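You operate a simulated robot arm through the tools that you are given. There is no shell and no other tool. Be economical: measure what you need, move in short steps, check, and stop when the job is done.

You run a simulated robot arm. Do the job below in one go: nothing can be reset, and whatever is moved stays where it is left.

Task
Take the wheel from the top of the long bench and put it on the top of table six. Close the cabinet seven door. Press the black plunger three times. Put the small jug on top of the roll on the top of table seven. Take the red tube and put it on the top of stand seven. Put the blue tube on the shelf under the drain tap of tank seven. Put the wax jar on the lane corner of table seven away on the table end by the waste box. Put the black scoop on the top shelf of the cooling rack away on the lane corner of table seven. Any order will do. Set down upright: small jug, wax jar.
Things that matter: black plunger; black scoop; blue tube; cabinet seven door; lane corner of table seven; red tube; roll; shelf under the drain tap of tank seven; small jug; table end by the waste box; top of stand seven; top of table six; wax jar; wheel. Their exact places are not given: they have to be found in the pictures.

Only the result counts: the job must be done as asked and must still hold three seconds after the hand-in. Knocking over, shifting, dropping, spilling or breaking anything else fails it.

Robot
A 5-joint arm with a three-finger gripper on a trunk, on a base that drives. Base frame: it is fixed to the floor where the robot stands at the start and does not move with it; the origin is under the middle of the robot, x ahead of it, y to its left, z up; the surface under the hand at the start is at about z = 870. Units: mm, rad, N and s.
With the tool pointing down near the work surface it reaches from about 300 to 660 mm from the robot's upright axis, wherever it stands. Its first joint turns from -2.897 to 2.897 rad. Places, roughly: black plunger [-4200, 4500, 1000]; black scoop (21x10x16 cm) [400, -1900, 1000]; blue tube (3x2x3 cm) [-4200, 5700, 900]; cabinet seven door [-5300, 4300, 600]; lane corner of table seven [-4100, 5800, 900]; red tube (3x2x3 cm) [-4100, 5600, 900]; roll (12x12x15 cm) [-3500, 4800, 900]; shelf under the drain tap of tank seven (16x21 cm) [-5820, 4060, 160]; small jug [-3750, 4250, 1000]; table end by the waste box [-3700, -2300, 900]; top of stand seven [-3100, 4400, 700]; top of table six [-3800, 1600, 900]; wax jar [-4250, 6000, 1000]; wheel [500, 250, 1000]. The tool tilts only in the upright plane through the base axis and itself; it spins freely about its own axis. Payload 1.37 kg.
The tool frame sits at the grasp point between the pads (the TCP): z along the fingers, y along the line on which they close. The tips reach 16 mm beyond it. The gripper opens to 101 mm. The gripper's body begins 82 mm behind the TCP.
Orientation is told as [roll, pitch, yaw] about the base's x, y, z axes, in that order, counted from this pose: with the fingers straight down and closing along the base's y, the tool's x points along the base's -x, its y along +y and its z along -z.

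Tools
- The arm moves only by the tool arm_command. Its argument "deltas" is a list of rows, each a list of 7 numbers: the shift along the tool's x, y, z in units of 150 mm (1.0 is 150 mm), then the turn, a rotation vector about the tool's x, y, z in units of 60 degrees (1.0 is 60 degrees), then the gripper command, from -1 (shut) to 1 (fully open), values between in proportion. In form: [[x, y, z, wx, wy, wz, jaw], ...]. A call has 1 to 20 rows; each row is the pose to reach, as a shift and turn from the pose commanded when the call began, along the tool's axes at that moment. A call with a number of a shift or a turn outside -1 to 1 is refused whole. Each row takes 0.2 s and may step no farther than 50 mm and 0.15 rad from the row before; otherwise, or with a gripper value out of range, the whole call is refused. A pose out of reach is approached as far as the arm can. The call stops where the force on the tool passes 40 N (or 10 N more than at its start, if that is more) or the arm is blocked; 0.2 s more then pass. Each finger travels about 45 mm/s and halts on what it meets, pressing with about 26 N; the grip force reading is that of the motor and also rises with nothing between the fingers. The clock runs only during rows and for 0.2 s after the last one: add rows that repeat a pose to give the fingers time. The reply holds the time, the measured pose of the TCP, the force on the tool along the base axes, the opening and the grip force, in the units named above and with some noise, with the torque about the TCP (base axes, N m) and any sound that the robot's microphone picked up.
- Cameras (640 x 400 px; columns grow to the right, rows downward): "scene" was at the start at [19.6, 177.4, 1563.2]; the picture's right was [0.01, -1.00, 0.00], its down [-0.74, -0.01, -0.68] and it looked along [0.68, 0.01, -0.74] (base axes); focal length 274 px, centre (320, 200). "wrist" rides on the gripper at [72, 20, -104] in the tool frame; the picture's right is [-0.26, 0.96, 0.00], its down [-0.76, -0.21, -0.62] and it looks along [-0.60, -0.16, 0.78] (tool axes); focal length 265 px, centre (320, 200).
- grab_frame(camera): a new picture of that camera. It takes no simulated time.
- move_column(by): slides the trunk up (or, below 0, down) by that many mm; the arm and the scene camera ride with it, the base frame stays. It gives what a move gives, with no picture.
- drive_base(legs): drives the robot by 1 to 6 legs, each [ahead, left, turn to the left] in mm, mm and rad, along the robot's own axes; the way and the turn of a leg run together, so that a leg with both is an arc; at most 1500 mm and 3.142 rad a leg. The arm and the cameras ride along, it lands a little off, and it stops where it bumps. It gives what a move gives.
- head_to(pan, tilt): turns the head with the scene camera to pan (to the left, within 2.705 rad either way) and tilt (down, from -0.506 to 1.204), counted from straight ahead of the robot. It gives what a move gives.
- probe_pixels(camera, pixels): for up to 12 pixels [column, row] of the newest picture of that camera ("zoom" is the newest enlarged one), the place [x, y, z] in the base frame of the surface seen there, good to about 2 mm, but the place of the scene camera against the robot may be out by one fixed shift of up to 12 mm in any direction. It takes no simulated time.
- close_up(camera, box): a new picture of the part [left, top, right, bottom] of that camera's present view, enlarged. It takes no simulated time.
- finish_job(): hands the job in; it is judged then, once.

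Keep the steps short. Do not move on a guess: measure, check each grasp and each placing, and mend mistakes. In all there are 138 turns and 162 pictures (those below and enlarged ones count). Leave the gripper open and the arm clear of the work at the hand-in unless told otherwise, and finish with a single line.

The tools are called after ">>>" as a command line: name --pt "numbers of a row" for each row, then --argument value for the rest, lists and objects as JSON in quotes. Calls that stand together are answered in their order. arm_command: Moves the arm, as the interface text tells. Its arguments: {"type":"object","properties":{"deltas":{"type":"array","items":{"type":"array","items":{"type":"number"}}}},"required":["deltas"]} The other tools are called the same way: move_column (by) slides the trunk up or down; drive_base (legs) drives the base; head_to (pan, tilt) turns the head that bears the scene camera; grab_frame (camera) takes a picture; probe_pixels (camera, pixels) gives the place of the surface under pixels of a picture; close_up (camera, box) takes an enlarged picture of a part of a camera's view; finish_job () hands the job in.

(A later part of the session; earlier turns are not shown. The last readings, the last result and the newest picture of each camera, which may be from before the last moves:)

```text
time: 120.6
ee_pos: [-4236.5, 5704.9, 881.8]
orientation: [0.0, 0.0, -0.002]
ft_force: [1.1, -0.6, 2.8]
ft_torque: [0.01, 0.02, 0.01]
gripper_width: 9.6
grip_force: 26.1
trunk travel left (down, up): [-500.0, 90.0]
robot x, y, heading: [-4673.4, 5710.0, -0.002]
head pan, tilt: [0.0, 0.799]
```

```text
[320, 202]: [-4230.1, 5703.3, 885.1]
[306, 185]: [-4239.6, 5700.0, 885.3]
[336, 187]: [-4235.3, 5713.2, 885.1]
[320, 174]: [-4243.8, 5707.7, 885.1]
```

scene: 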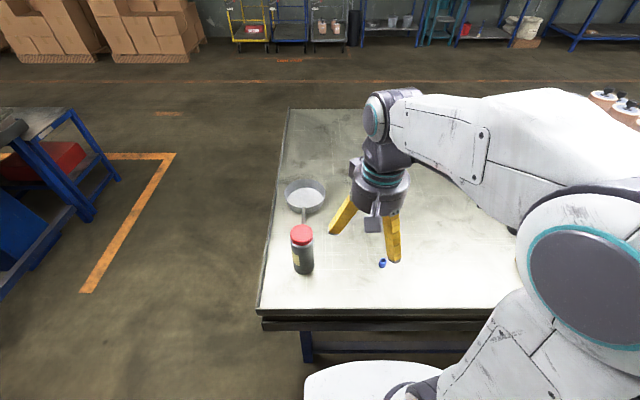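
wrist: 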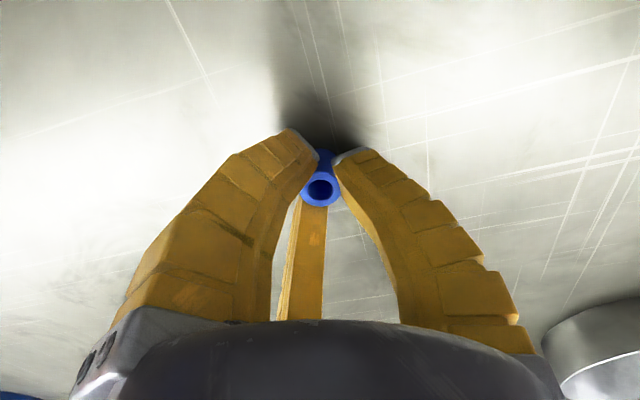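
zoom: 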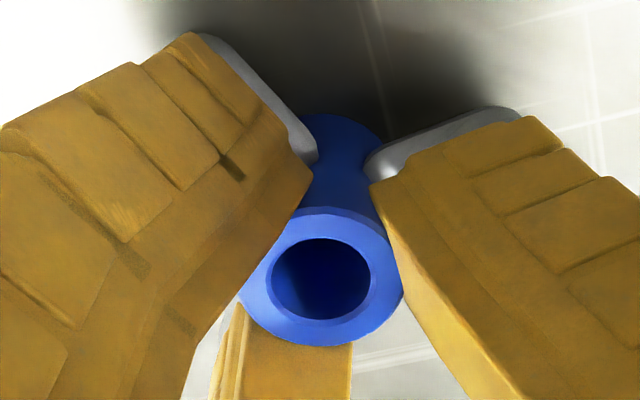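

The tube is a soft one that yields. I ease the grip to about 14 mm so as not to crush it, lift, and check it holds.

>>> arm_command --pt "0 0 0 0 0 0 -0.72" --pt "0 0 -0.1 0 0 0 -0.72" --pt "0 0 -0.3 0 0 0 -0.72" --pt "0 0 -0.6 0 0 0 -0.72" --pt "0 0 -0.9 0 0 0 -0.72" --pt "0.3 0 -1 0 0 0 -0.72"

>>> grab_frame --camera "wrist"

```text
time: 122.0
ee_pos: [-4284.1, 5705.6, 1029.9]
orientation: [-0.001, -0.002, -0.001]
ft_force: [-0.3, 0.6, 0.6]
ft_torque: [-0.01, -0.02, -0.02]
gripper_width: 19.7
grip_force: 4.0
trunk travel left (down, up): [-500.0, 90.0]
robot x, y, heading: [-4675.1, 5707.1, 0.003]
head pan, tilt: [0.0, 0.799]
```

```text
124 pictures are left
```

wrist: 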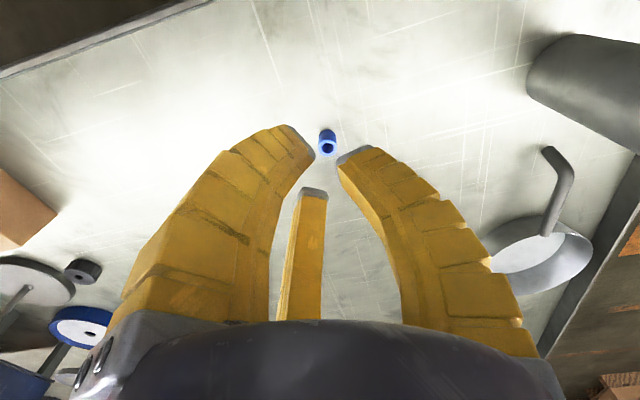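

The opening went to 19.7 and the tube was left standing. I go back and hold it with the full grip.

>>> close_up --camera "wrist" --box '[280, 110, 380, 180]'

>>> probe_pixels --camera "wrist" --pixels '[[327, 147], [327, 153], [327, 134], [350, 140]]'

```text
5.71 times, centred on (330, 145) of wrist
```

zoom: 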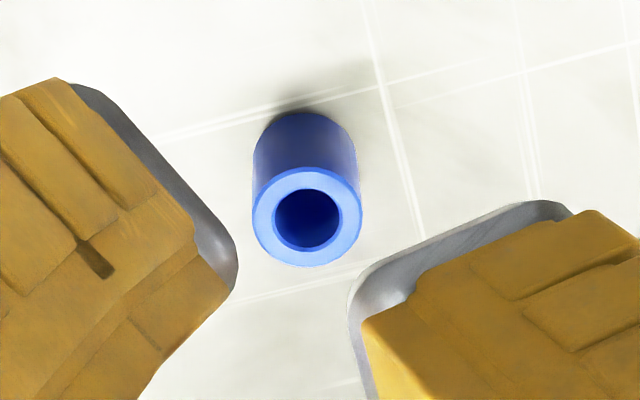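

```text
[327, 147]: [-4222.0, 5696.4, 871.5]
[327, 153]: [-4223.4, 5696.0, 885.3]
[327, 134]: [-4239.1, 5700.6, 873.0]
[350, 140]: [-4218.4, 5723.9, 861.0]
```

The tube now stands at about (-4230, 5698). I go down on it again, gripping fully.

>>> arm_command --pt "-0.36 -0.05 0 0 0 0 0" --pt "-0.36 -0.05 0.3 0 0 0 0" --pt "-0.36 -0.05 0.6 0 0 0 0" --pt "-0.36 -0.05 0.85 0 0 0 0" --pt "-0.36 -0.05 1 0 0 0 0" --pt "-0.36 -0.05 1 0 0 0 0" --pt "-0.36 -0.05 1 0 0 0 -1" --pt "-0.36 -0.05 1 0 0 0 -1" --pt "-0.36 -0.05 1 0 0 0 -1" --pt "-0.36 -0.05 1 0 0 0 -1"

>>> arm_command --pt "0 0 -0.3 0 0 0 -1" --pt "0 0 -0.6 0 0 0 -1" --pt "0 0 -0.9 0 0 0 -1" --pt "0.3 0 -1 0 0 0 -1" --pt "0.6 0 -1 0 0 0 -1"

>>> grab_frame --camera "wrist"

```text
refused: row 1 steps farther than a row can; nothing moved
```

```text
time: 123.2
ee_pos: [-4376.2, 5704.2, 1179.4]
orientation: [0.0, 0.0, -0.001]
ft_force: [0.3, 0.3, 0.6]
ft_torque: [-0.02, -0.01, -0.02]
gripper_width: 0.0
grip_force: 26.8
trunk travel left (down, up): [-500.0, 90.0]
robot x, y, heading: [-4678.0, 5711.6, 0.001]
head pan, tilt: [0.0, 0.799]
```

```text
122 pictures are left
```

wrist: 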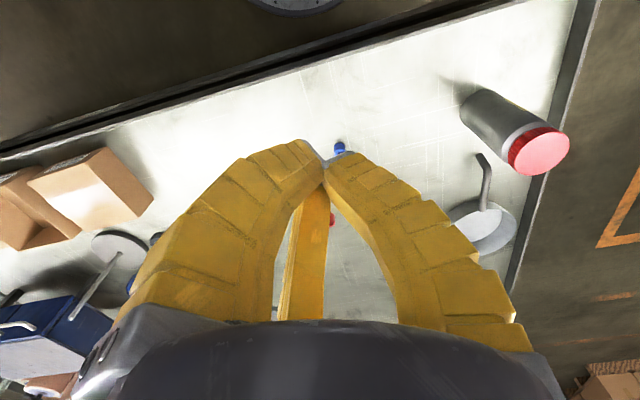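

The first step was a hair too long, so nothing was touched. I redo it in shorter steps.

>>> arm_command --pt "-0.3 -0.01 0 0 0 0 0" --pt "-0.6 -0.02 0 0 0 0 0" --pt "-0.9 -0.04 0 0 0 0 0" --pt "-0.975 -0.04 0.25 0 0 0 0" --pt "-0.975 -0.04 0.55 0 0 0 0" --pt "-0.975 -0.04 0.85 0 0 0 0" --pt "-0.975 -0.04 1 0 0 0 0"

>>> grab_frame --camera "wrist"

>>> probe_pixels --camera "wrist" --pixels '[[317, 105], [327, 104], [313, 100]]'

```text
time: 124.8
ee_pos: [-4228.2, 5698.3, 1029.1]
orientation: [-0.001, -0.001, -0.003]
ft_force: [0.0, 1.0, 0.1]
ft_torque: [0.0, -0.02, -0.02]
gripper_width: 54.2
grip_force: 2.9
trunk travel left (down, up): [-500.0, 90.0]
robot x, y, heading: [-4676.3, 5707.8, -0.005]
head pan, tilt: [0.0, 0.799]
```

```text
121 pictures are left
```

wrist: 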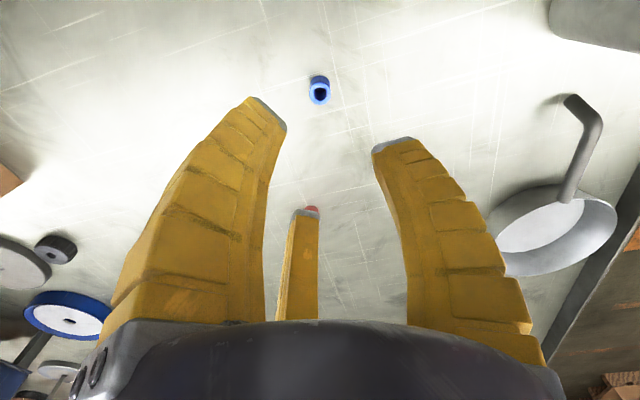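

```text
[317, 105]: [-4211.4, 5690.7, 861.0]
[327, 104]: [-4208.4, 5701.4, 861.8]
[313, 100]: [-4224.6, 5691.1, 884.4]
```

>>> arm_command --pt "0.01 0 0.3 0 0 0 0" --pt "0.01 0 0.6 0 0 0 0" --pt "0.01 0 0.85 0 0 0 0" --pt "0.01 0 0.993 0 0 0 0" --pt "0.01 0 0.993 0 0 0 -1" --pt "0.01 0 0.993 0 0 0 -1" --pt "0.01 0 0.993 0 0 0 -1" --pt "0.01 0 0.993 0 0 0 -1"

>>> arm_command --pt "0 0 -0.3 0 0 0 -1" --pt "0 0 -0.6 0 0 0 -1" --pt "0 0 -0.9 0 0 0 -1" --pt "0.3 0 -1 0 0 0 -1" --pt "0.6 0 -1 0 0 0 -1" --pt "0.9 0 -1 0 0 0 -1"

>>> grab_frame --camera "wrist"

```text
time: 126.6
ee_pos: [-4228.9, 5697.1, 882.6]
orientation: [0.0, -0.001, 0.0]
ft_force: [0.1, -0.1, 0.8]
ft_torque: [-0.03, -0.04, 0.03]
gripper_width: 9.2
grip_force: 25.7
trunk travel left (down, up): [-500.0, 90.0]
robot x, y, heading: [-4674.1, 5707.0, -0.0]
head pan, tilt: [0.0, 0.799]
```

```text
time: 128.0
ee_pos: [-4365.7, 5697.3, 1032.2]
orientation: [0.001, 0.0, -0.002]
ft_force: [-0.7, -0.3, -0.7]
ft_torque: [0.02, -0.04, 0.0]
gripper_width: 8.4
grip_force: 25.7
trunk travel left (down, up): [-500.0, 90.0]
robot x, y, heading: [-4675.7, 5710.5, -0.004]
head pan, tilt: [0.0, 0.799]
```

```text
120 pictures are left
```

wrist: 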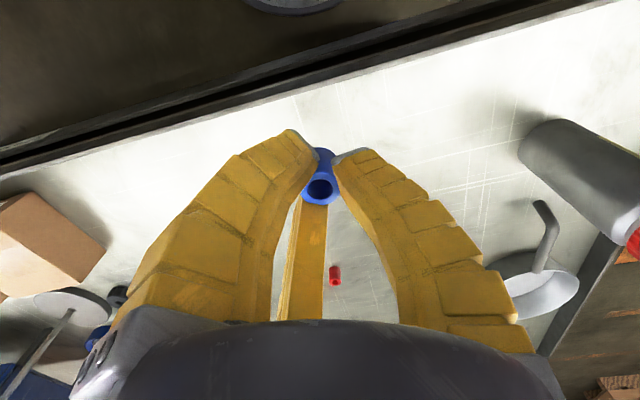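

The tube is held (8.4 mm). I turn to face the machines and drive along the aisle towards cabinet seven.

>>> drive_base --legs '[[0, 0, -3.14], [100, 1450, 0]]'

>>> head_to --pan 0.0 --tilt 0.6

>>> grab_frame --camera "scene"

>>> head_to --pan 0.6 --tilt 0.6

>>> grab_frame --camera "scene"

```text
time: 142.8
ee_pos: [-5183.3, 4300.7, 1029.6]
orientation: [0.001, 0.0, 3.069]
ft_force: [-0.4, -0.3, -0.5]
ft_torque: [0.01, -0.01, 0.0]
gripper_width: 8.4
grip_force: 25.8
trunk travel left (down, up): [-500.0, 90.0]
robot x, y, heading: [-4874.0, 4267.0, 3.067]
head pan, tilt: [0.0, 0.799]
```

```text
time: 143.5
ee_pos: [-5184.3, 4300.2, 1030.8]
orientation: [0.002, -0.002, 3.069]
ft_force: [0.3, -0.1, -0.3]
ft_torque: [0.01, -0.02, 0.02]
gripper_width: 8.5
grip_force: 25.9
trunk travel left (down, up): [-500.0, 90.0]
robot x, y, heading: [-4874.1, 4264.6, 3.072]
head pan, tilt: [0.0, 0.6]
```

```text
119 pictures are left
```

scene: 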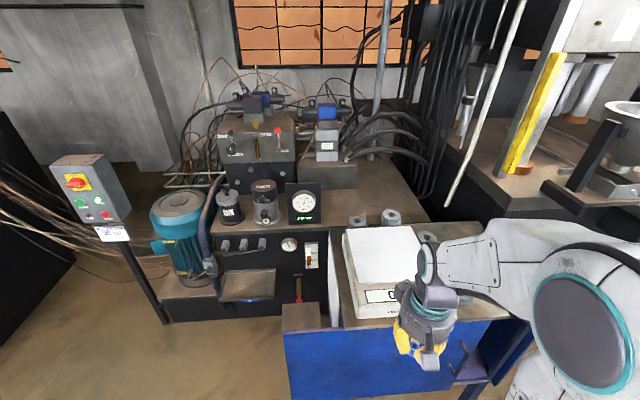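

```text
time: 144.5
ee_pos: [-5184.6, 4299.9, 1030.8]
orientation: [0.002, 0.001, 3.068]
ft_force: [-0.1, 0.6, 0.3]
ft_torque: [0.0, -0.02, 0.0]
gripper_width: 8.4
grip_force: 26.1
trunk travel left (down, up): [-500.0, 90.0]
robot x, y, heading: [-4876.3, 4269.0, 3.066]
head pan, tilt: [0.6, 0.6]
```

```text
118 pictures are left
```

scene: 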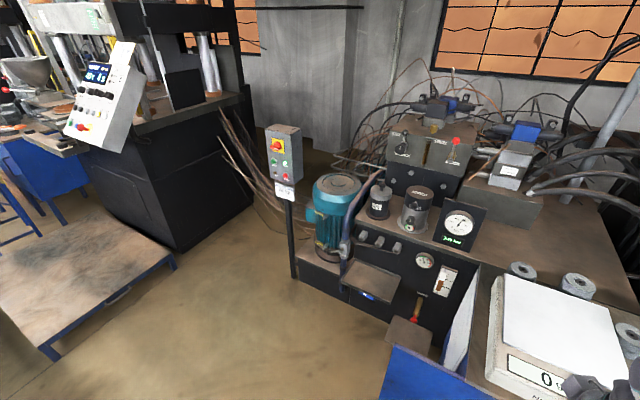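

I see the drain tap (red lever at about (415,310)) with a small brown shelf below it at (408,335). I enlarge and probe.

>>> close_up --camera "scene" --box '[300, 220, 500, 400]'

>>> probe_pixels --camera "scene" --pixels '[[408, 332], [425, 345], [388, 330], [415, 312], [418, 298], [370, 282], [420, 370], [480, 395], [395, 350], [455, 345], [320, 275], [60, 350]]'

```text
2.22 times, centred on (400, 310) of scene
```

zoom: 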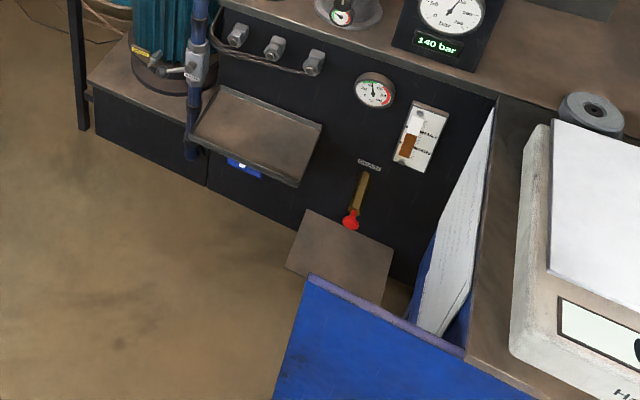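

```text
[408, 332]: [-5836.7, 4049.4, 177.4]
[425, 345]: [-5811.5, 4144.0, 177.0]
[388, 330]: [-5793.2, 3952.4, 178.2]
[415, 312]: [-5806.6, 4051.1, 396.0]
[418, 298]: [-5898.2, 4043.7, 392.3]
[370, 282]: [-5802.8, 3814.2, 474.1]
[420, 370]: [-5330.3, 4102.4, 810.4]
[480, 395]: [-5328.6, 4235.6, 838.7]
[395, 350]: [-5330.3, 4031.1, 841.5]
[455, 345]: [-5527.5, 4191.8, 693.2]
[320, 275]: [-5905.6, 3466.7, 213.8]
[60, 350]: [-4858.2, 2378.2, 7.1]
```

The door panel stands at x = -5330, slid past the cabinet's side towards low y. Shelf at z of about 170. I probe the corners of the shelf and of the tray above left of it.

>>> probe_pixels --camera "scene" --pixels '[[388, 302], [399, 278], [345, 278], [396, 317], [430, 332], [387, 339], [391, 337], [400, 340], [412, 300], [413, 318], [372, 295], [296, 200]]'

```text
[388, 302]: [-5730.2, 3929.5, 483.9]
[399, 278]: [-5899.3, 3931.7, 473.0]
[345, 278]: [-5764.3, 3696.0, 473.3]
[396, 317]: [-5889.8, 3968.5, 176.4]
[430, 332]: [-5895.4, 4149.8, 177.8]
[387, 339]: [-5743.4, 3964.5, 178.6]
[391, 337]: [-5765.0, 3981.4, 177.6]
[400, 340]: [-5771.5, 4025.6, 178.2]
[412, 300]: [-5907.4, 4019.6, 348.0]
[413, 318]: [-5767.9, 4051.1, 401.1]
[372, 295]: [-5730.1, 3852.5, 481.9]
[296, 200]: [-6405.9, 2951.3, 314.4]
```

I want to know how wide my own base is before closing in, so I look down beside it.

>>> head_to --pan 0.7 --tilt 1.2

>>> grab_frame --camera "scene"

>>> probe_pixels --camera "scene" --pixels '[[320, 200], [320, 240], [320, 270], [320, 300], [320, 330], [320, 360], [420, 330], [220, 330], [320, 390], [450, 380], [500, 100], [550, 100]]'

```text
time: 145.5
ee_pos: [-5185.4, 4300.5, 1031.6]
orientation: [0.001, 0.001, 3.069]
ft_force: [0.9, -0.2, -0.2]
ft_torque: [0.0, 0.03, 0.0]
gripper_width: 8.4
grip_force: 26.1
trunk travel left (down, up): [-500.0, 90.0]
robot x, y, heading: [-4875.4, 4267.0, 3.067]
head pan, tilt: [0.7, 1.201]
```

```text
116 pictures are left
```

scene: 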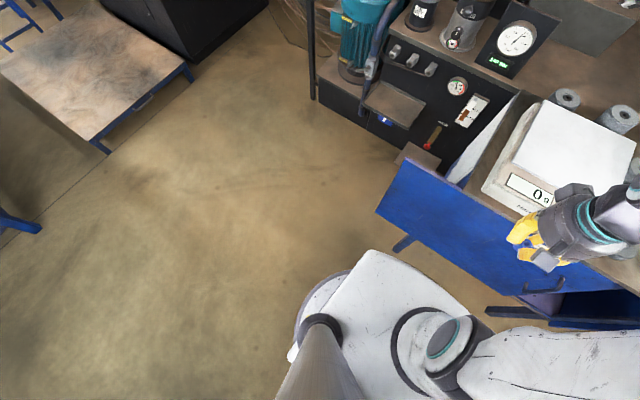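

```text
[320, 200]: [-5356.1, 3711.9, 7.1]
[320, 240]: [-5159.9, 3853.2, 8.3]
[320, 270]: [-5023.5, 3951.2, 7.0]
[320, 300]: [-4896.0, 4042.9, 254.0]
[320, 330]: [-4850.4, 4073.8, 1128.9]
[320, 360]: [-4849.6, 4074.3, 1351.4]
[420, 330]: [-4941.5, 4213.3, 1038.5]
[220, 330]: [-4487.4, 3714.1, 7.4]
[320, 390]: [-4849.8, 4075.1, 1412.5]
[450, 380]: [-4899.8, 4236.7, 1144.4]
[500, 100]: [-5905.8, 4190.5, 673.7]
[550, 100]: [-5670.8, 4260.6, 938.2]
```

The base's radius is about 240 mm. I move to about (-5270, 3790), clear of the door panel, to reach the shelf.

>>> drive_base --legs '[[-35, 476, 0.075], [395, 0, 0]]'

>>> head_to --pan -0.25 --tilt 0.95

>>> grab_frame --camera "scene"

```text
time: 150.4
ee_pos: [-5564.2, 3797.3, 1029.3]
orientation: [0.0, 0.0, 3.139]
ft_force: [-0.2, 0.0, 0.2]
ft_torque: [0.02, -0.01, -0.02]
gripper_width: 8.6
grip_force: 25.7
trunk travel left (down, up): [-500.0, 90.0]
robot x, y, heading: [-5252.6, 3787.5, 3.141]
head pan, tilt: [0.7, 1.201]
```

```text
time: 151.7
ee_pos: [-5564.3, 3796.4, 1031.6]
orientation: [0.0, 0.0, 3.139]
ft_force: [0.2, -0.6, -0.2]
ft_torque: [-0.02, 0.03, -0.03]
gripper_width: 8.5
grip_force: 25.8
trunk travel left (down, up): [-500.0, 90.0]
robot x, y, heading: [-5255.4, 3786.1, 3.142]
head pan, tilt: [-0.25, 0.949]
```

```text
115 pictures are left
```

scene: 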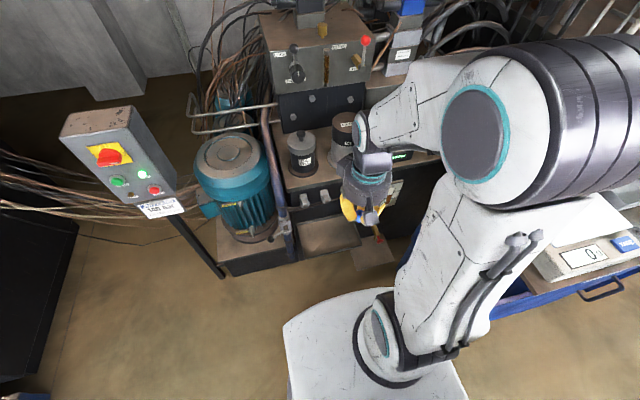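

Clear below the arm. I lower the trunk by 500.

>>> move_column --by -500

>>> grab_frame --camera "scene"

>>> grab_frame --camera "wrist"

```text
refused: -500 is not a number from -400 to 400
```

```text
114 pictures are left
```

scene: 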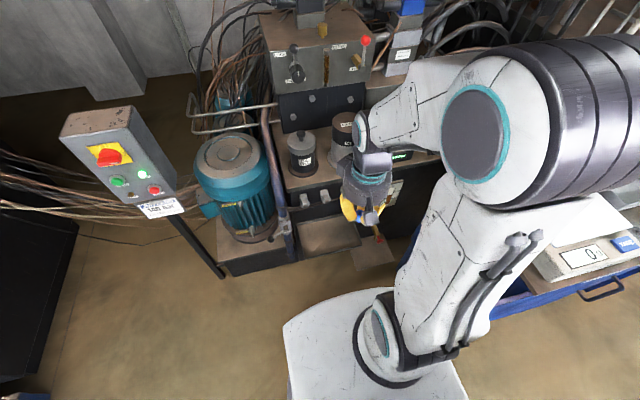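

```text
113 pictures are left
```

wrist: 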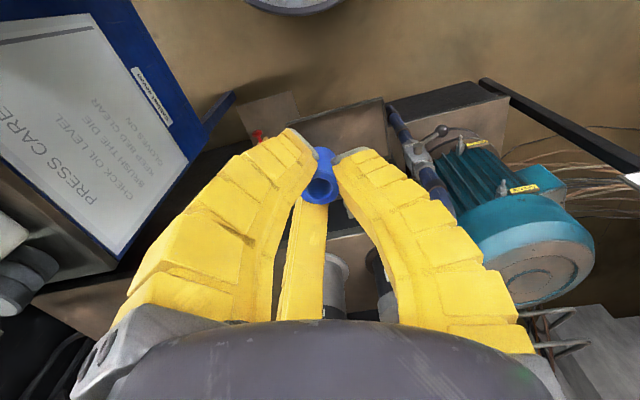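

A single slide is limited to 400, so I do it in two steps.

>>> move_column --by -400

>>> move_column --by -100

>>> grab_frame --camera "scene"

>>> grab_frame --camera "wrist"

```text
time: 155.5
ee_pos: [-5563.3, 3796.4, 631.7]
orientation: [0.001, 0.001, 3.137]
ft_force: [-0.4, 0.5, -0.1]
ft_torque: [0.0, 0.01, -0.02]
gripper_width: 8.5
grip_force: 26.3
trunk travel left (down, up): [-100.0, 490.0]
robot x, y, heading: [-5254.0, 3786.8, 3.14]
head pan, tilt: [-0.25, 0.949]
```

```text
time: 156.8
ee_pos: [-5564.0, 3796.7, 531.5]
orientation: [0.001, 0.002, 3.137]
ft_force: [1.3, 0.0, 0.1]
ft_torque: [-0.02, -0.02, 0.04]
gripper_width: 8.5
grip_force: 26.2
trunk travel left (down, up): [0.0, 590.0]
robot x, y, heading: [-5257.3, 3785.9, 3.137]
head pan, tilt: [-0.25, 0.949]
```

```text
112 pictures are left
```

scene: 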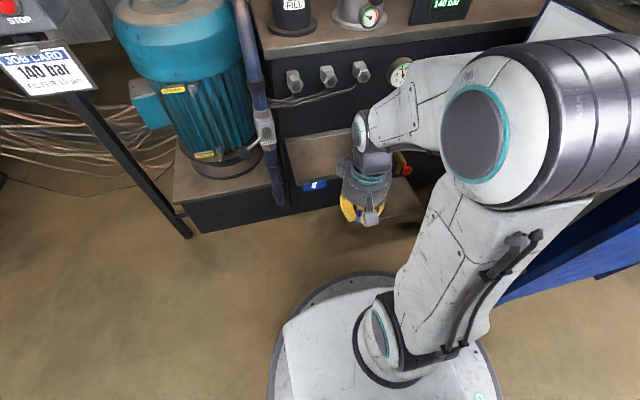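

```text
111 pictures are left
```

wrist: 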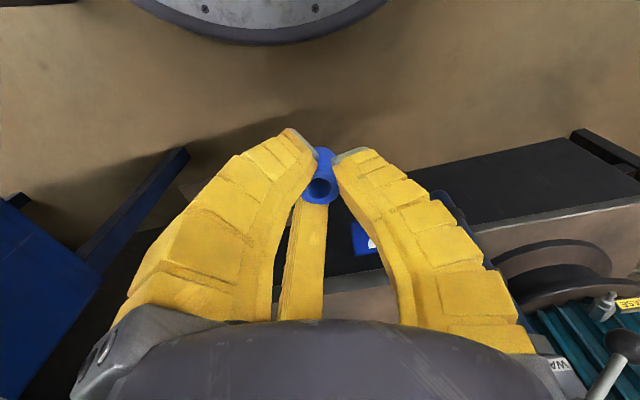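

Next, I swing the tool to point towards the shelf (yaw 2.71) in front of it, then tilt it outward by 0.45 rad to keep the wrist clear of the tap and tray.

>>> arm_command --pt "-0.11 -0.238 0.133 0 0 0.102 -1" --pt "-0.22 -0.477 0.266 0 0 0.204 -1" --pt "-0.33 -0.715 0.4 0 0 0.306 -1" --pt "-0.44 -0.953 0.533 0 0 0.408 -1"

>>> arm_command --pt "0 0 0 0 -0.11 0 -1" --pt "0 0 0 0 -0.22 0 -1" --pt "0 0 0 0 -0.33 0 -1" --pt "0 0 0 0 -0.43 0 -1"

>>> grab_frame --camera "scene"

>>> grab_frame --camera "wrist"

```text
time: 157.8
ee_pos: [-5632.5, 3938.8, 451.0]
orientation: [0.001, 0.0, 2.71]
ft_force: [-0.1, -0.3, 0.3]
ft_torque: [-0.01, 0.0, 0.01]
gripper_width: 8.5
grip_force: 26.6
trunk travel left (down, up): [0.0, 590.0]
robot x, y, heading: [-5253.0, 3784.0, 3.14]
head pan, tilt: [-0.25, 0.949]
```

```text
time: 158.8
ee_pos: [-5629.6, 3938.5, 450.4]
orientation: [-0.009, -0.452, 2.711]
ft_force: [-0.6, 0.1, 0.1]
ft_torque: [-0.03, 0.0, 0.02]
gripper_width: 8.3
grip_force: 25.8
trunk travel left (down, up): [0.0, 590.0]
robot x, y, heading: [-5256.2, 3788.8, 3.136]
head pan, tilt: [-0.25, 0.949]
```

```text
110 pictures are left
```

scene: 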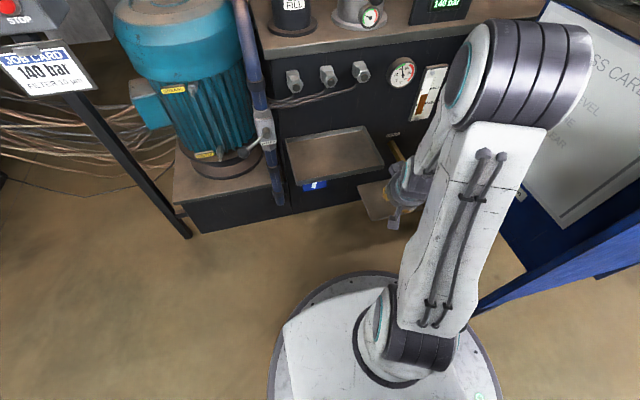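

```text
109 pictures are left
```

wrist: 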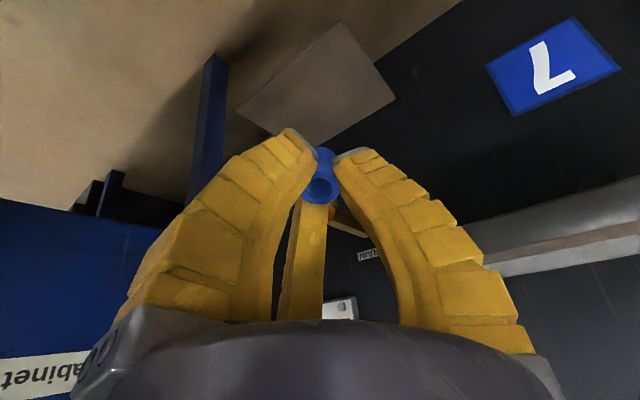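

The shelf is visible at (320,85) in the wrist view. I probe it.

>>> probe_pixels --camera "wrist" --pixels '[[320, 85], [336, 26], [243, 106], [392, 95], [315, 135], [275, 115], [368, 70]]'

>>> probe_pixels --camera "scene" --pixels '[[383, 167], [395, 150], [400, 158], [370, 205], [390, 190], [343, 128]]'

```text
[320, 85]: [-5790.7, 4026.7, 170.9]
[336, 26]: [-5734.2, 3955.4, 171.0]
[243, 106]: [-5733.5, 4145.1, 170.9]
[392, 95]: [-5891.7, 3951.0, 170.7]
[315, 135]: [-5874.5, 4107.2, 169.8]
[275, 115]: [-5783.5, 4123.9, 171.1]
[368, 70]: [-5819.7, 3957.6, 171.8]
```

```text
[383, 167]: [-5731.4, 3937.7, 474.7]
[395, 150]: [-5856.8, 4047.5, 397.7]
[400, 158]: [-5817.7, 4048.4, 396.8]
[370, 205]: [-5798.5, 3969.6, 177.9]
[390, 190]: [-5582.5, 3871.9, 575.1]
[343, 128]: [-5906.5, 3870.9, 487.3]
```

Shelf: z 171, x -5895 to -5732, y 3950 to 4150. I lower in front, then reach in to about (-5770, 4030, 257).

>>> arm_command --pt "0.145 0 0.3 0 0 0 -1" --pt "0.29 0 0.6 0 0 0 -1" --pt "0.437 0 0.9 0 0 0 -1" --pt "0.437 0 0.9 0 0 0 -1"

>>> arm_command --pt "-0.217 -0.041 0.185 0 0 0 -1" --pt "-0.433 -0.083 0.37 0 0 0 -1" --pt "-0.65 -0.124 0.555 0 0 0 -1" --pt "-0.867 -0.165 0.74 0 0 0 -1" --pt "-0.867 -0.165 0.74 0 0 0 -1"

>>> grab_frame --camera "scene"

>>> grab_frame --camera "wrist"

```text
time: 159.8
ee_pos: [-5632.5, 3940.3, 301.4]
orientation: [-0.009, -0.45, 2.712]
ft_force: [-0.2, 0.2, 0.2]
ft_torque: [0.02, -0.01, -0.03]
gripper_width: 8.5
grip_force: 25.9
trunk travel left (down, up): [0.0, 590.0]
robot x, y, heading: [-5254.5, 3784.3, 3.135]
head pan, tilt: [-0.25, 0.949]
```

```text
time: 161.0
ee_pos: [-5774.5, 4025.4, 257.5]
orientation: [-0.02, -0.449, 2.712]
ft_force: [-0.1, -0.8, 0.1]
ft_torque: [0.0, 0.01, 0.01]
gripper_width: 8.3
grip_force: 26.2
out of reach, approached as far as the arm can: row 1, 2, 3, 4, 5
trunk travel left (down, up): [0.0, 590.0]
robot x, y, heading: [-5252.3, 3785.5, 3.138]
head pan, tilt: [-0.25, 0.949]
```

```text
108 pictures are left
```

scene: 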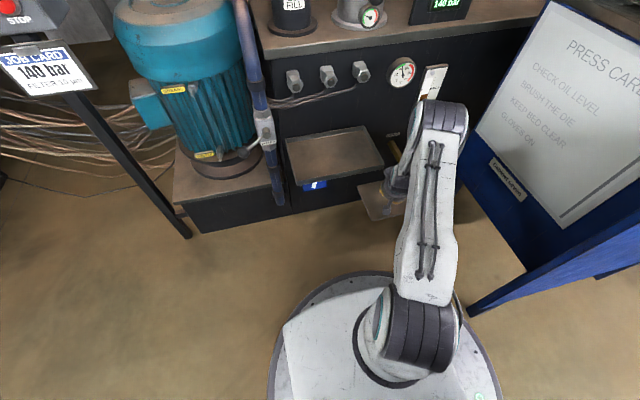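

```text
107 pictures are left
```

wrist: 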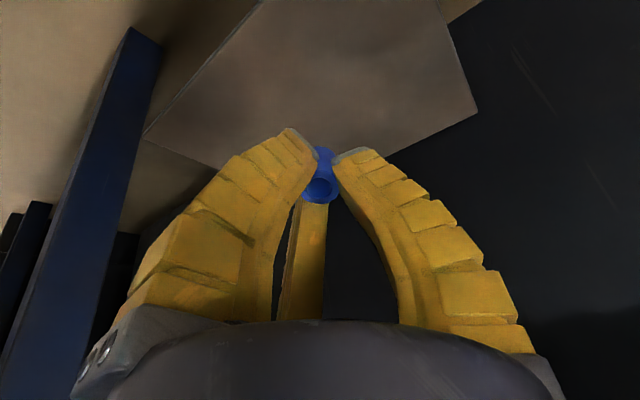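

Above the shelf with nothing touched. I lower to contact, checking the force.

>>> arm_command --pt "0.087 0 0.18 0 0 0 -1" --pt "0.16 0 0.33 0 0 0 -1" --pt "0.175 0 0.362 0 0 0 -1" --pt "0.175 0 0.362 0 0 0 -1"

>>> grab_frame --camera "wrist"

```text
time: 162.0
ee_pos: [-5776.6, 4017.5, 199.6]
orientation: [-0.015, -0.45, 2.712]
ft_force: [0.3, 0.1, 0.2]
ft_torque: [0.01, 0.01, -0.02]
gripper_width: 8.6
grip_force: 26.2
out of reach, approached as far as the arm can: row 1, 2, 3, 4
trunk travel left (down, up): [0.0, 590.0]
robot x, y, heading: [-5253.0, 3787.7, 3.134]
head pan, tilt: [-0.25, 0.949]
```

```text
106 pictures are left
```

wrist: 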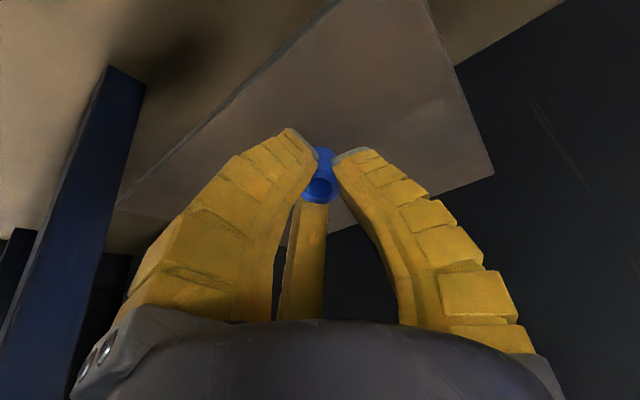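

>>> arm_command --pt "0.012 0 0.024 0 0 0 -1" --pt "0.012 0 0.024 0 0 0 -0.4" --pt "0.012 0 0.024 0 0 0 -0.4" --pt "0.012 0 0.024 0 0 0 -0.2" --pt "0.012 0 0.024 0 0 0 -0.2"

>>> grab_frame --camera "wrist"

```text
time: 163.2
ee_pos: [-5780.5, 4014.6, 196.4]
orientation: [-0.013, -0.453, 2.711]
ft_force: [-5.7, -2.1, 11.3]
ft_torque: [-0.05, -0.17, -0.06]
gripper_width: 40.7
grip_force: 0.0
out of reach, approached as far as the arm can: row 1, 2, 3, 4, 5
trunk travel left (down, up): [0.0, 590.0]
robot x, y, heading: [-5255.9, 3786.3, 3.143]
head pan, tilt: [-0.25, 0.949]
```

```text
105 pictures are left
```

wrist: 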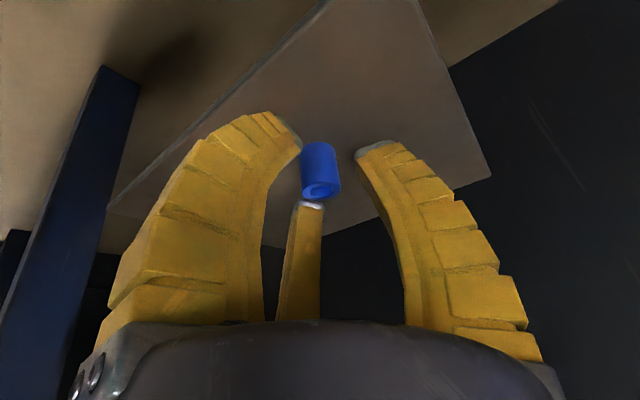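

Released; the tube stands between the fingers. I raise slowly and look.

>>> arm_command --pt "-0.07 0 -0.145 0 0 0 -0.2" --pt "-0.145 0 -0.3 0 0 0 -0.2" --pt "-0.29 0 -0.6 0 0 0 -0.2"

>>> grab_frame --camera "wrist"

```text
time: 164.0
ee_pos: [-5776.0, 4009.8, 291.9]
orientation: [-0.012, -0.439, 2.712]
ft_force: [0.4, -9.6, -11.2]
ft_torque: [0.49, 0.22, -0.14]
gripper_width: 43.6
grip_force: 2.5
trunk travel left (down, up): [0.0, 590.0]
robot x, y, heading: [-5254.7, 3784.7, 3.138]
head pan, tilt: [-0.25, 0.949]
```

```text
104 pictures are left
```

wrist: 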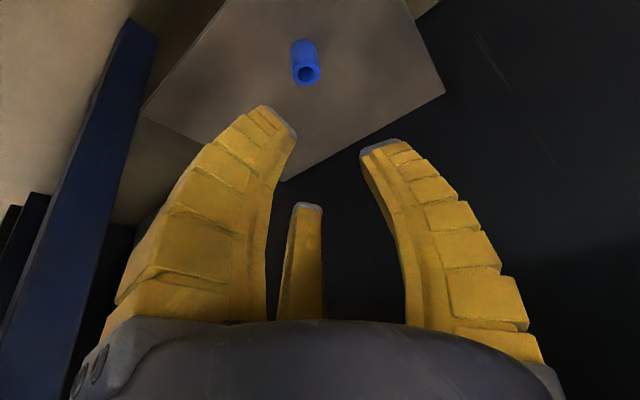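

The tube stands on the shelf, but the reading (-9.6, -11.2 N) says I touch something above and to the +y side, likely the tap. I look.

>>> close_up --camera "scene" --box '[340, 80, 500, 240]'

```text
2.50 times, centred on (420, 160) of scene
```

zoom: 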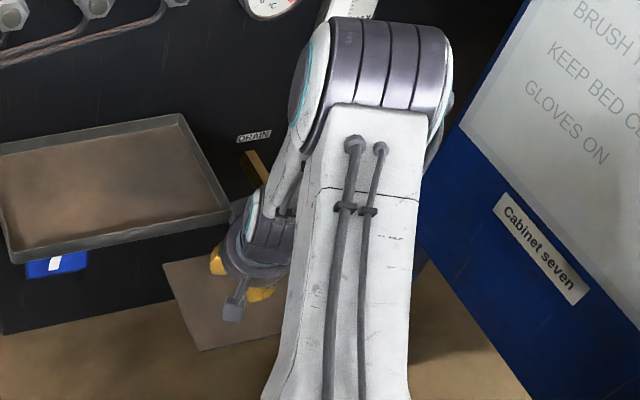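

I ease down 15 mm and then draw straight back out from under the tap.

>>> arm_command --pt "0.044 0 0.09 0 0 0 -0.2" --pt "0.244 -0.0 -0.007 0 0 0 -0.2" --pt "0.444 0 -0.103 0 0 0 -0.2" --pt "0.644 0 -0.2 0 0 0 -0.2" --pt "0.844 0 -0.296 0 0 0 -0.2"

>>> grab_frame --camera "scene"

>>> grab_frame --camera "wrist"

```text
time: 165.2
ee_pos: [-5659.6, 3956.3, 279.7]
orientation: [-0.012, -0.452, 2.711]
ft_force: [1.0, 0.1, 0.4]
ft_torque: [0.02, -0.02, -0.02]
gripper_width: 44.6
grip_force: 2.8
trunk travel left (down, up): [0.0, 590.0]
robot x, y, heading: [-5253.6, 3786.2, 3.139]
head pan, tilt: [-0.25, 0.949]
```

```text
102 pictures are left
```

scene: 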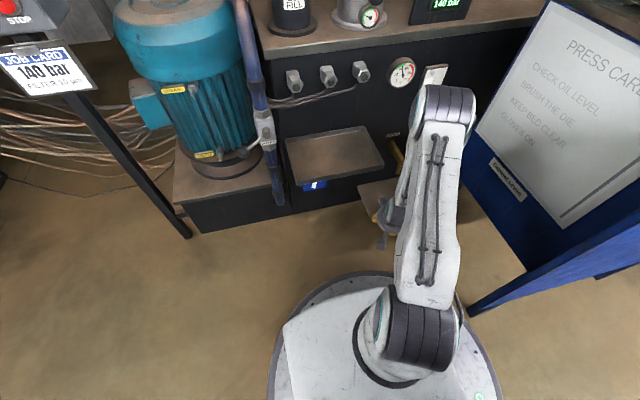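

```text
101 pictures are left
```

wrist: 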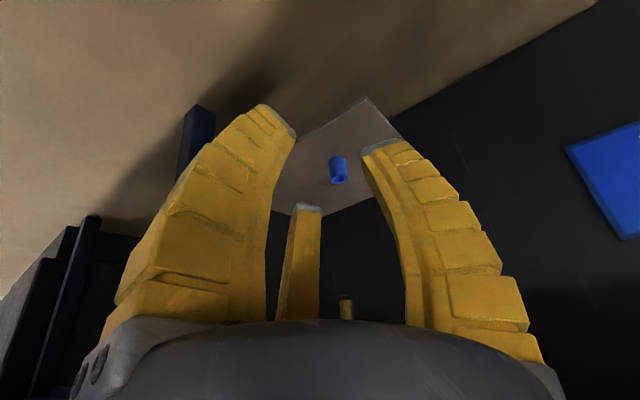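

The tube stands free on the shelf and forces are zero. I draw back further and up, then check the tap.

>>> arm_command --pt "0.14 0 -0.24 0 0 0 -0.2" --pt "0.24 0 -0.5 0 0 0 -0.2" --pt "0.34 0 -0.75 0 0.1 0 -0.2" --pt "0.34 0 -0.75 0 0.2 0 -0.2" --pt "0.34 0 -0.75 0 0.3 0 -0.2" --pt "0.34 0 -0.75 0 0.4 0 -0.2"

>>> move_column --by 400

>>> grab_frame --camera "scene"

>>> close_up --camera "scene" --box '[300, 160, 460, 260]'

```text
time: 166.6
ee_pos: [-5571.9, 3918.3, 359.2]
orientation: [-0.001, -0.029, 2.711]
ft_force: [-0.5, -0.5, -0.2]
ft_torque: [-0.05, 0.02, -0.01]
gripper_width: 44.5
grip_force: 3.3
out of reach, approached as far as the arm can: row 1, 2, 3, 4
trunk travel left (down, up): [0.0, 590.0]
robot x, y, heading: [-5252.6, 3784.2, 3.138]
head pan, tilt: [-0.25, 0.949]
```

```text
time: 170.4
ee_pos: [-5572.4, 3918.5, 759.6]
orientation: [-0.002, -0.031, 2.713]
ft_force: [-0.1, -1.0, 0.1]
ft_torque: [0.01, -0.03, 0.02]
gripper_width: 44.8
grip_force: 3.1
trunk travel left (down, up): [-400.0, 190.0]
robot x, y, heading: [-5253.7, 3789.3, 3.139]
head pan, tilt: [-0.25, 0.949]
```

```text
100 pictures are left
```

scene: 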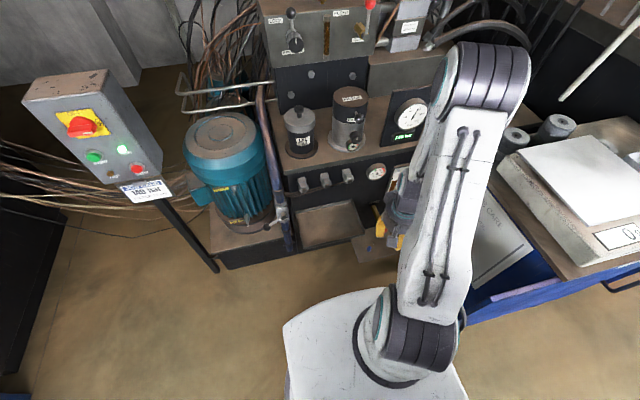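

```text
4.00 times, centred on (380, 210) of scene
```

zoom: 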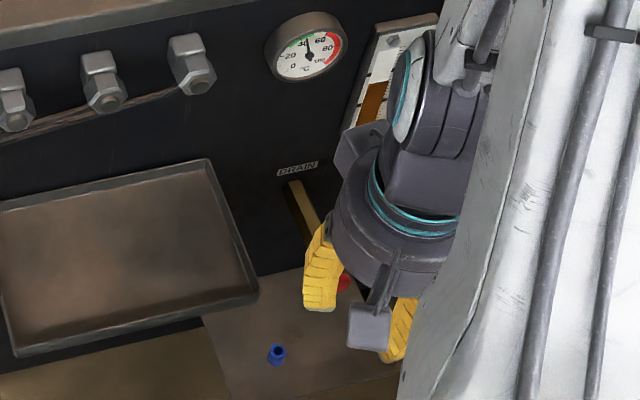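

The tap is as it was and the tube stays on the shelf. Now the door: I raise, and back off 275 mm to push the panel's low-y edge.

>>> move_column --by 190

>>> drive_base --legs '[[-275, 0, 0]]'

>>> head_to --pan -0.65 --tilt 0.85

>>> grab_frame --camera "scene"

>>> grab_frame --camera "wrist"

```text
time: 172.5
ee_pos: [-5573.3, 3918.1, 950.1]
orientation: [0.0, -0.032, 2.711]
ft_force: [-0.4, 0.1, -0.2]
ft_torque: [0.02, -0.02, -0.01]
gripper_width: 44.8
grip_force: 3.5
trunk travel left (down, up): [-590.0, 0.0]
robot x, y, heading: [-5255.7, 3785.2, 3.138]
head pan, tilt: [-0.25, 0.949]
```

```text
time: 174.4
ee_pos: [-5300.7, 3917.4, 950.8]
orientation: [-0.002, -0.033, 2.713]
ft_force: [0.9, 0.7, 0.4]
ft_torque: [-0.03, 0.04, -0.01]
gripper_width: 44.7
grip_force: 3.3
trunk travel left (down, up): [-590.0, 0.0]
robot x, y, heading: [-4985.4, 3783.9, 3.137]
head pan, tilt: [-0.25, 0.949]
```

```text
time: 175.3
ee_pos: [-5302.1, 3918.3, 950.7]
orientation: [-0.001, -0.032, 2.713]
ft_force: [-0.5, 0.3, 0.3]
ft_torque: [-0.04, 0.02, 0.01]
gripper_width: 44.5
grip_force: 3.5
trunk travel left (down, up): [-590.0, 0.0]
robot x, y, heading: [-4983.0, 3780.9, 3.139]
head pan, tilt: [-0.649, 0.85]
```

```text
98 pictures are left
```

scene: 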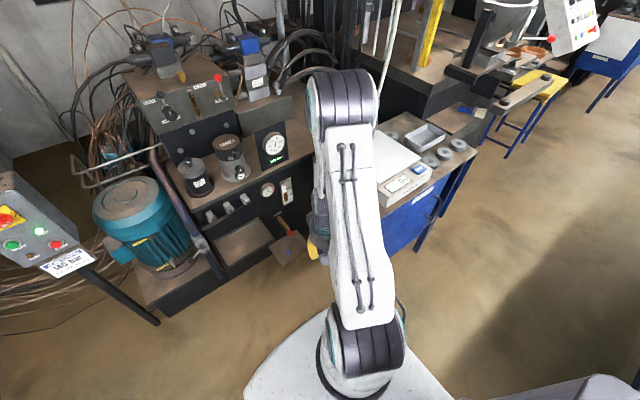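

```text
97 pictures are left
```

wrist: 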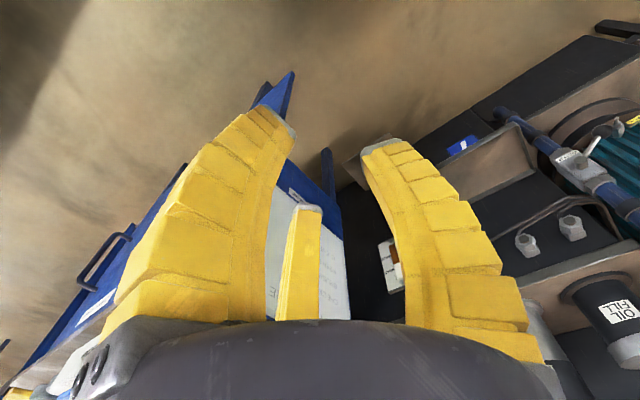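

>>> probe_pixels --camera "wrist" --pixels '[[291, 80], [278, 95], [262, 92], [288, 100], [105, 250], [85, 280], [290, 150], [300, 185], [327, 170], [180, 185], [90, 305], [60, 340]]'

>>> close_up --camera "wrist" --box '[0, 60, 340, 380]'

>>> close_up --camera "scene" --box '[330, 120, 490, 260]'

```text
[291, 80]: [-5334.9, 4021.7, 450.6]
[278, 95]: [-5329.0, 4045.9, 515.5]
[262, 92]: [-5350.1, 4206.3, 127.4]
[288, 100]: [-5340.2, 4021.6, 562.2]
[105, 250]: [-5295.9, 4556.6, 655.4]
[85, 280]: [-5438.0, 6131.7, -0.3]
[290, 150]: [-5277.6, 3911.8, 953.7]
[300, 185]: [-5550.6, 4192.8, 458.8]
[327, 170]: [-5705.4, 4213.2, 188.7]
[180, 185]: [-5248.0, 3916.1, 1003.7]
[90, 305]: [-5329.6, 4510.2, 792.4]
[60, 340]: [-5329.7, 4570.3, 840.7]
```

```text
1.25 times, centred on (170, 220) of wrist
```

zoom: 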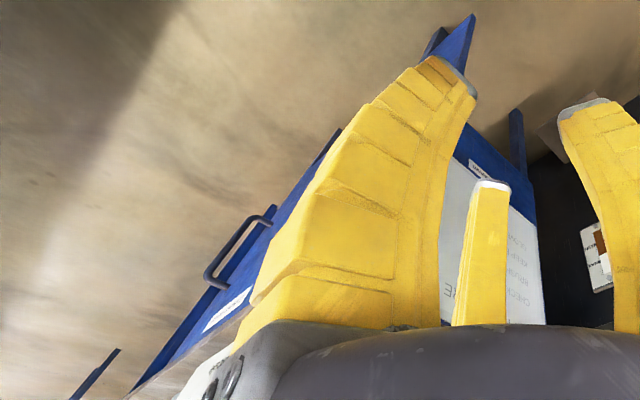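

```text
2.86 times, centred on (410, 190) of scene
```

zoom: 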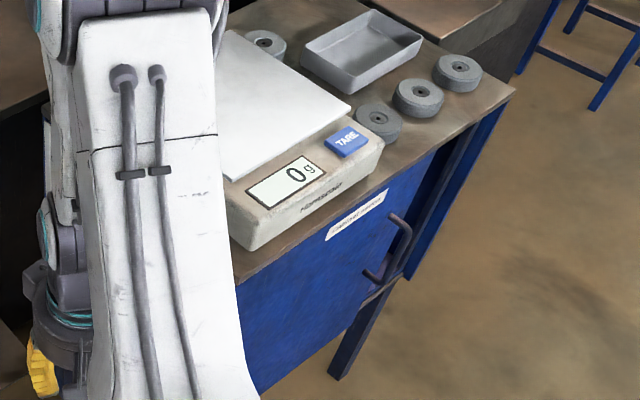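

Panel: x -5329 to -5342, y from 4021, top near 838. I probe the scale on top of the cabinet and the cabinet's right-hand side to judge clearance and travel.

>>> probe_pixels --camera "scene" --pixels '[[385, 210], [378, 195], [384, 200], [433, 176], [437, 180], [430, 215], [437, 195], [444, 195], [478, 155], [470, 160], [395, 207], [408, 215]]'

>>> close_up --camera "scene" --box '[400, 130, 490, 250]'

```text
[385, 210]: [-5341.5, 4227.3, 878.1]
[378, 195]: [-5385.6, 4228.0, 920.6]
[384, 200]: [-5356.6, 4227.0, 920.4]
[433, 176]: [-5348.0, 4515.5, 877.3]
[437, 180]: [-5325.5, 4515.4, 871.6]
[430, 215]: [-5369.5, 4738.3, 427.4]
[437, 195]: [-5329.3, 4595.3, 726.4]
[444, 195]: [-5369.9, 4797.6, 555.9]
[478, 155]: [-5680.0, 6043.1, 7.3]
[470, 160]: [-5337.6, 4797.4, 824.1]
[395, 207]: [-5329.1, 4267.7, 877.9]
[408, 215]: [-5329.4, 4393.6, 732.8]
```

```text
3.33 times, centred on (445, 190) of scene
```

zoom: 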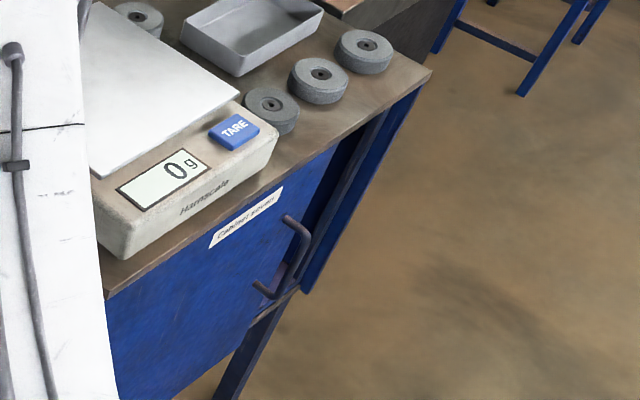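

Pushing the edge would foul the cabinet top, so I'll push the handle (bar near (-5296, 4557, 650)) sideways with closed, tilted fingers. I move to face it.

>>> drive_base --legs '[[-133, 0, 0], [0, -860, 0]]'

>>> head_to --pan 0.1 --tilt 0.9

>>> grab_frame --camera "scene"

```text
time: 180.7
ee_pos: [-5165.3, 4774.4, 950.3]
orientation: [-0.002, -0.031, 2.705]
ft_force: [-0.3, 0.4, 1.0]
ft_torque: [0.04, 0.03, 0.03]
gripper_width: 44.7
grip_force: 2.6
trunk travel left (down, up): [-590.0, 0.0]
robot x, y, heading: [-4846.8, 4639.7, 3.134]
head pan, tilt: [-0.649, 0.85]
```

```text
time: 181.8
ee_pos: [-5164.8, 4773.6, 951.3]
orientation: [-0.001, -0.032, 2.704]
ft_force: [0.5, 0.9, -0.3]
ft_torque: [0.0, 0.01, -0.01]
gripper_width: 44.5
grip_force: 3.9
trunk travel left (down, up): [-590.0, 0.0]
robot x, y, heading: [-4846.8, 4642.7, 3.13]
head pan, tilt: [0.099, 0.901]
```

```text
93 pictures are left
```

scene: 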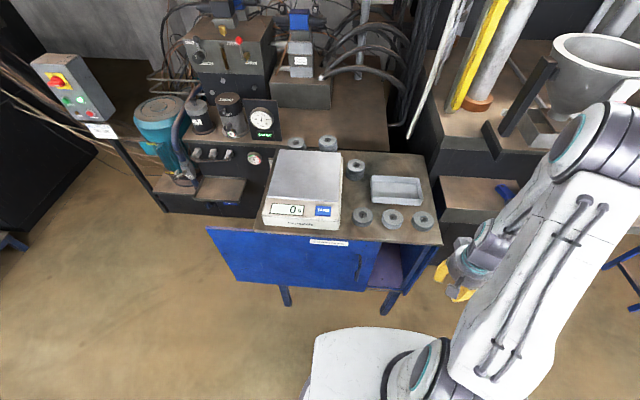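

Clear view now. I enlarge and probe the handle and panel.

>>> close_up --camera "scene" --box '[310, 220, 450, 310]'

>>> probe_pixels --camera "scene" --pixels '[[359, 256], [359, 262], [358, 270], [357, 276], [340, 265], [367, 270], [430, 255], [435, 236], [373, 258], [212, 235], [365, 288]]'

```text
4.44 times, centred on (380, 265) of scene
```

zoom: 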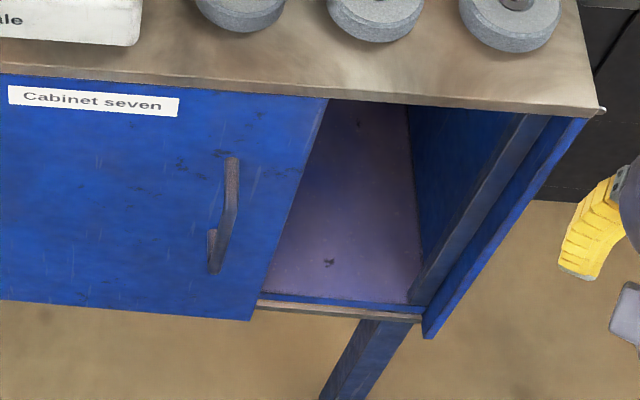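

```text
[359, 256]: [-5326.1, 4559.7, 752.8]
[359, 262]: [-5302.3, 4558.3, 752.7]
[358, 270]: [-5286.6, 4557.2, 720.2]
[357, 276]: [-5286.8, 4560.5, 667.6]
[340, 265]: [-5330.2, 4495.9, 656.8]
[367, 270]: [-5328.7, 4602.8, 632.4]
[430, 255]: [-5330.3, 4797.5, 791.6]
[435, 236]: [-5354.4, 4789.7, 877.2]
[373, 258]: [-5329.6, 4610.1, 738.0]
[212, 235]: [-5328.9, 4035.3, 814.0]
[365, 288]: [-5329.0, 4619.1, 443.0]
```

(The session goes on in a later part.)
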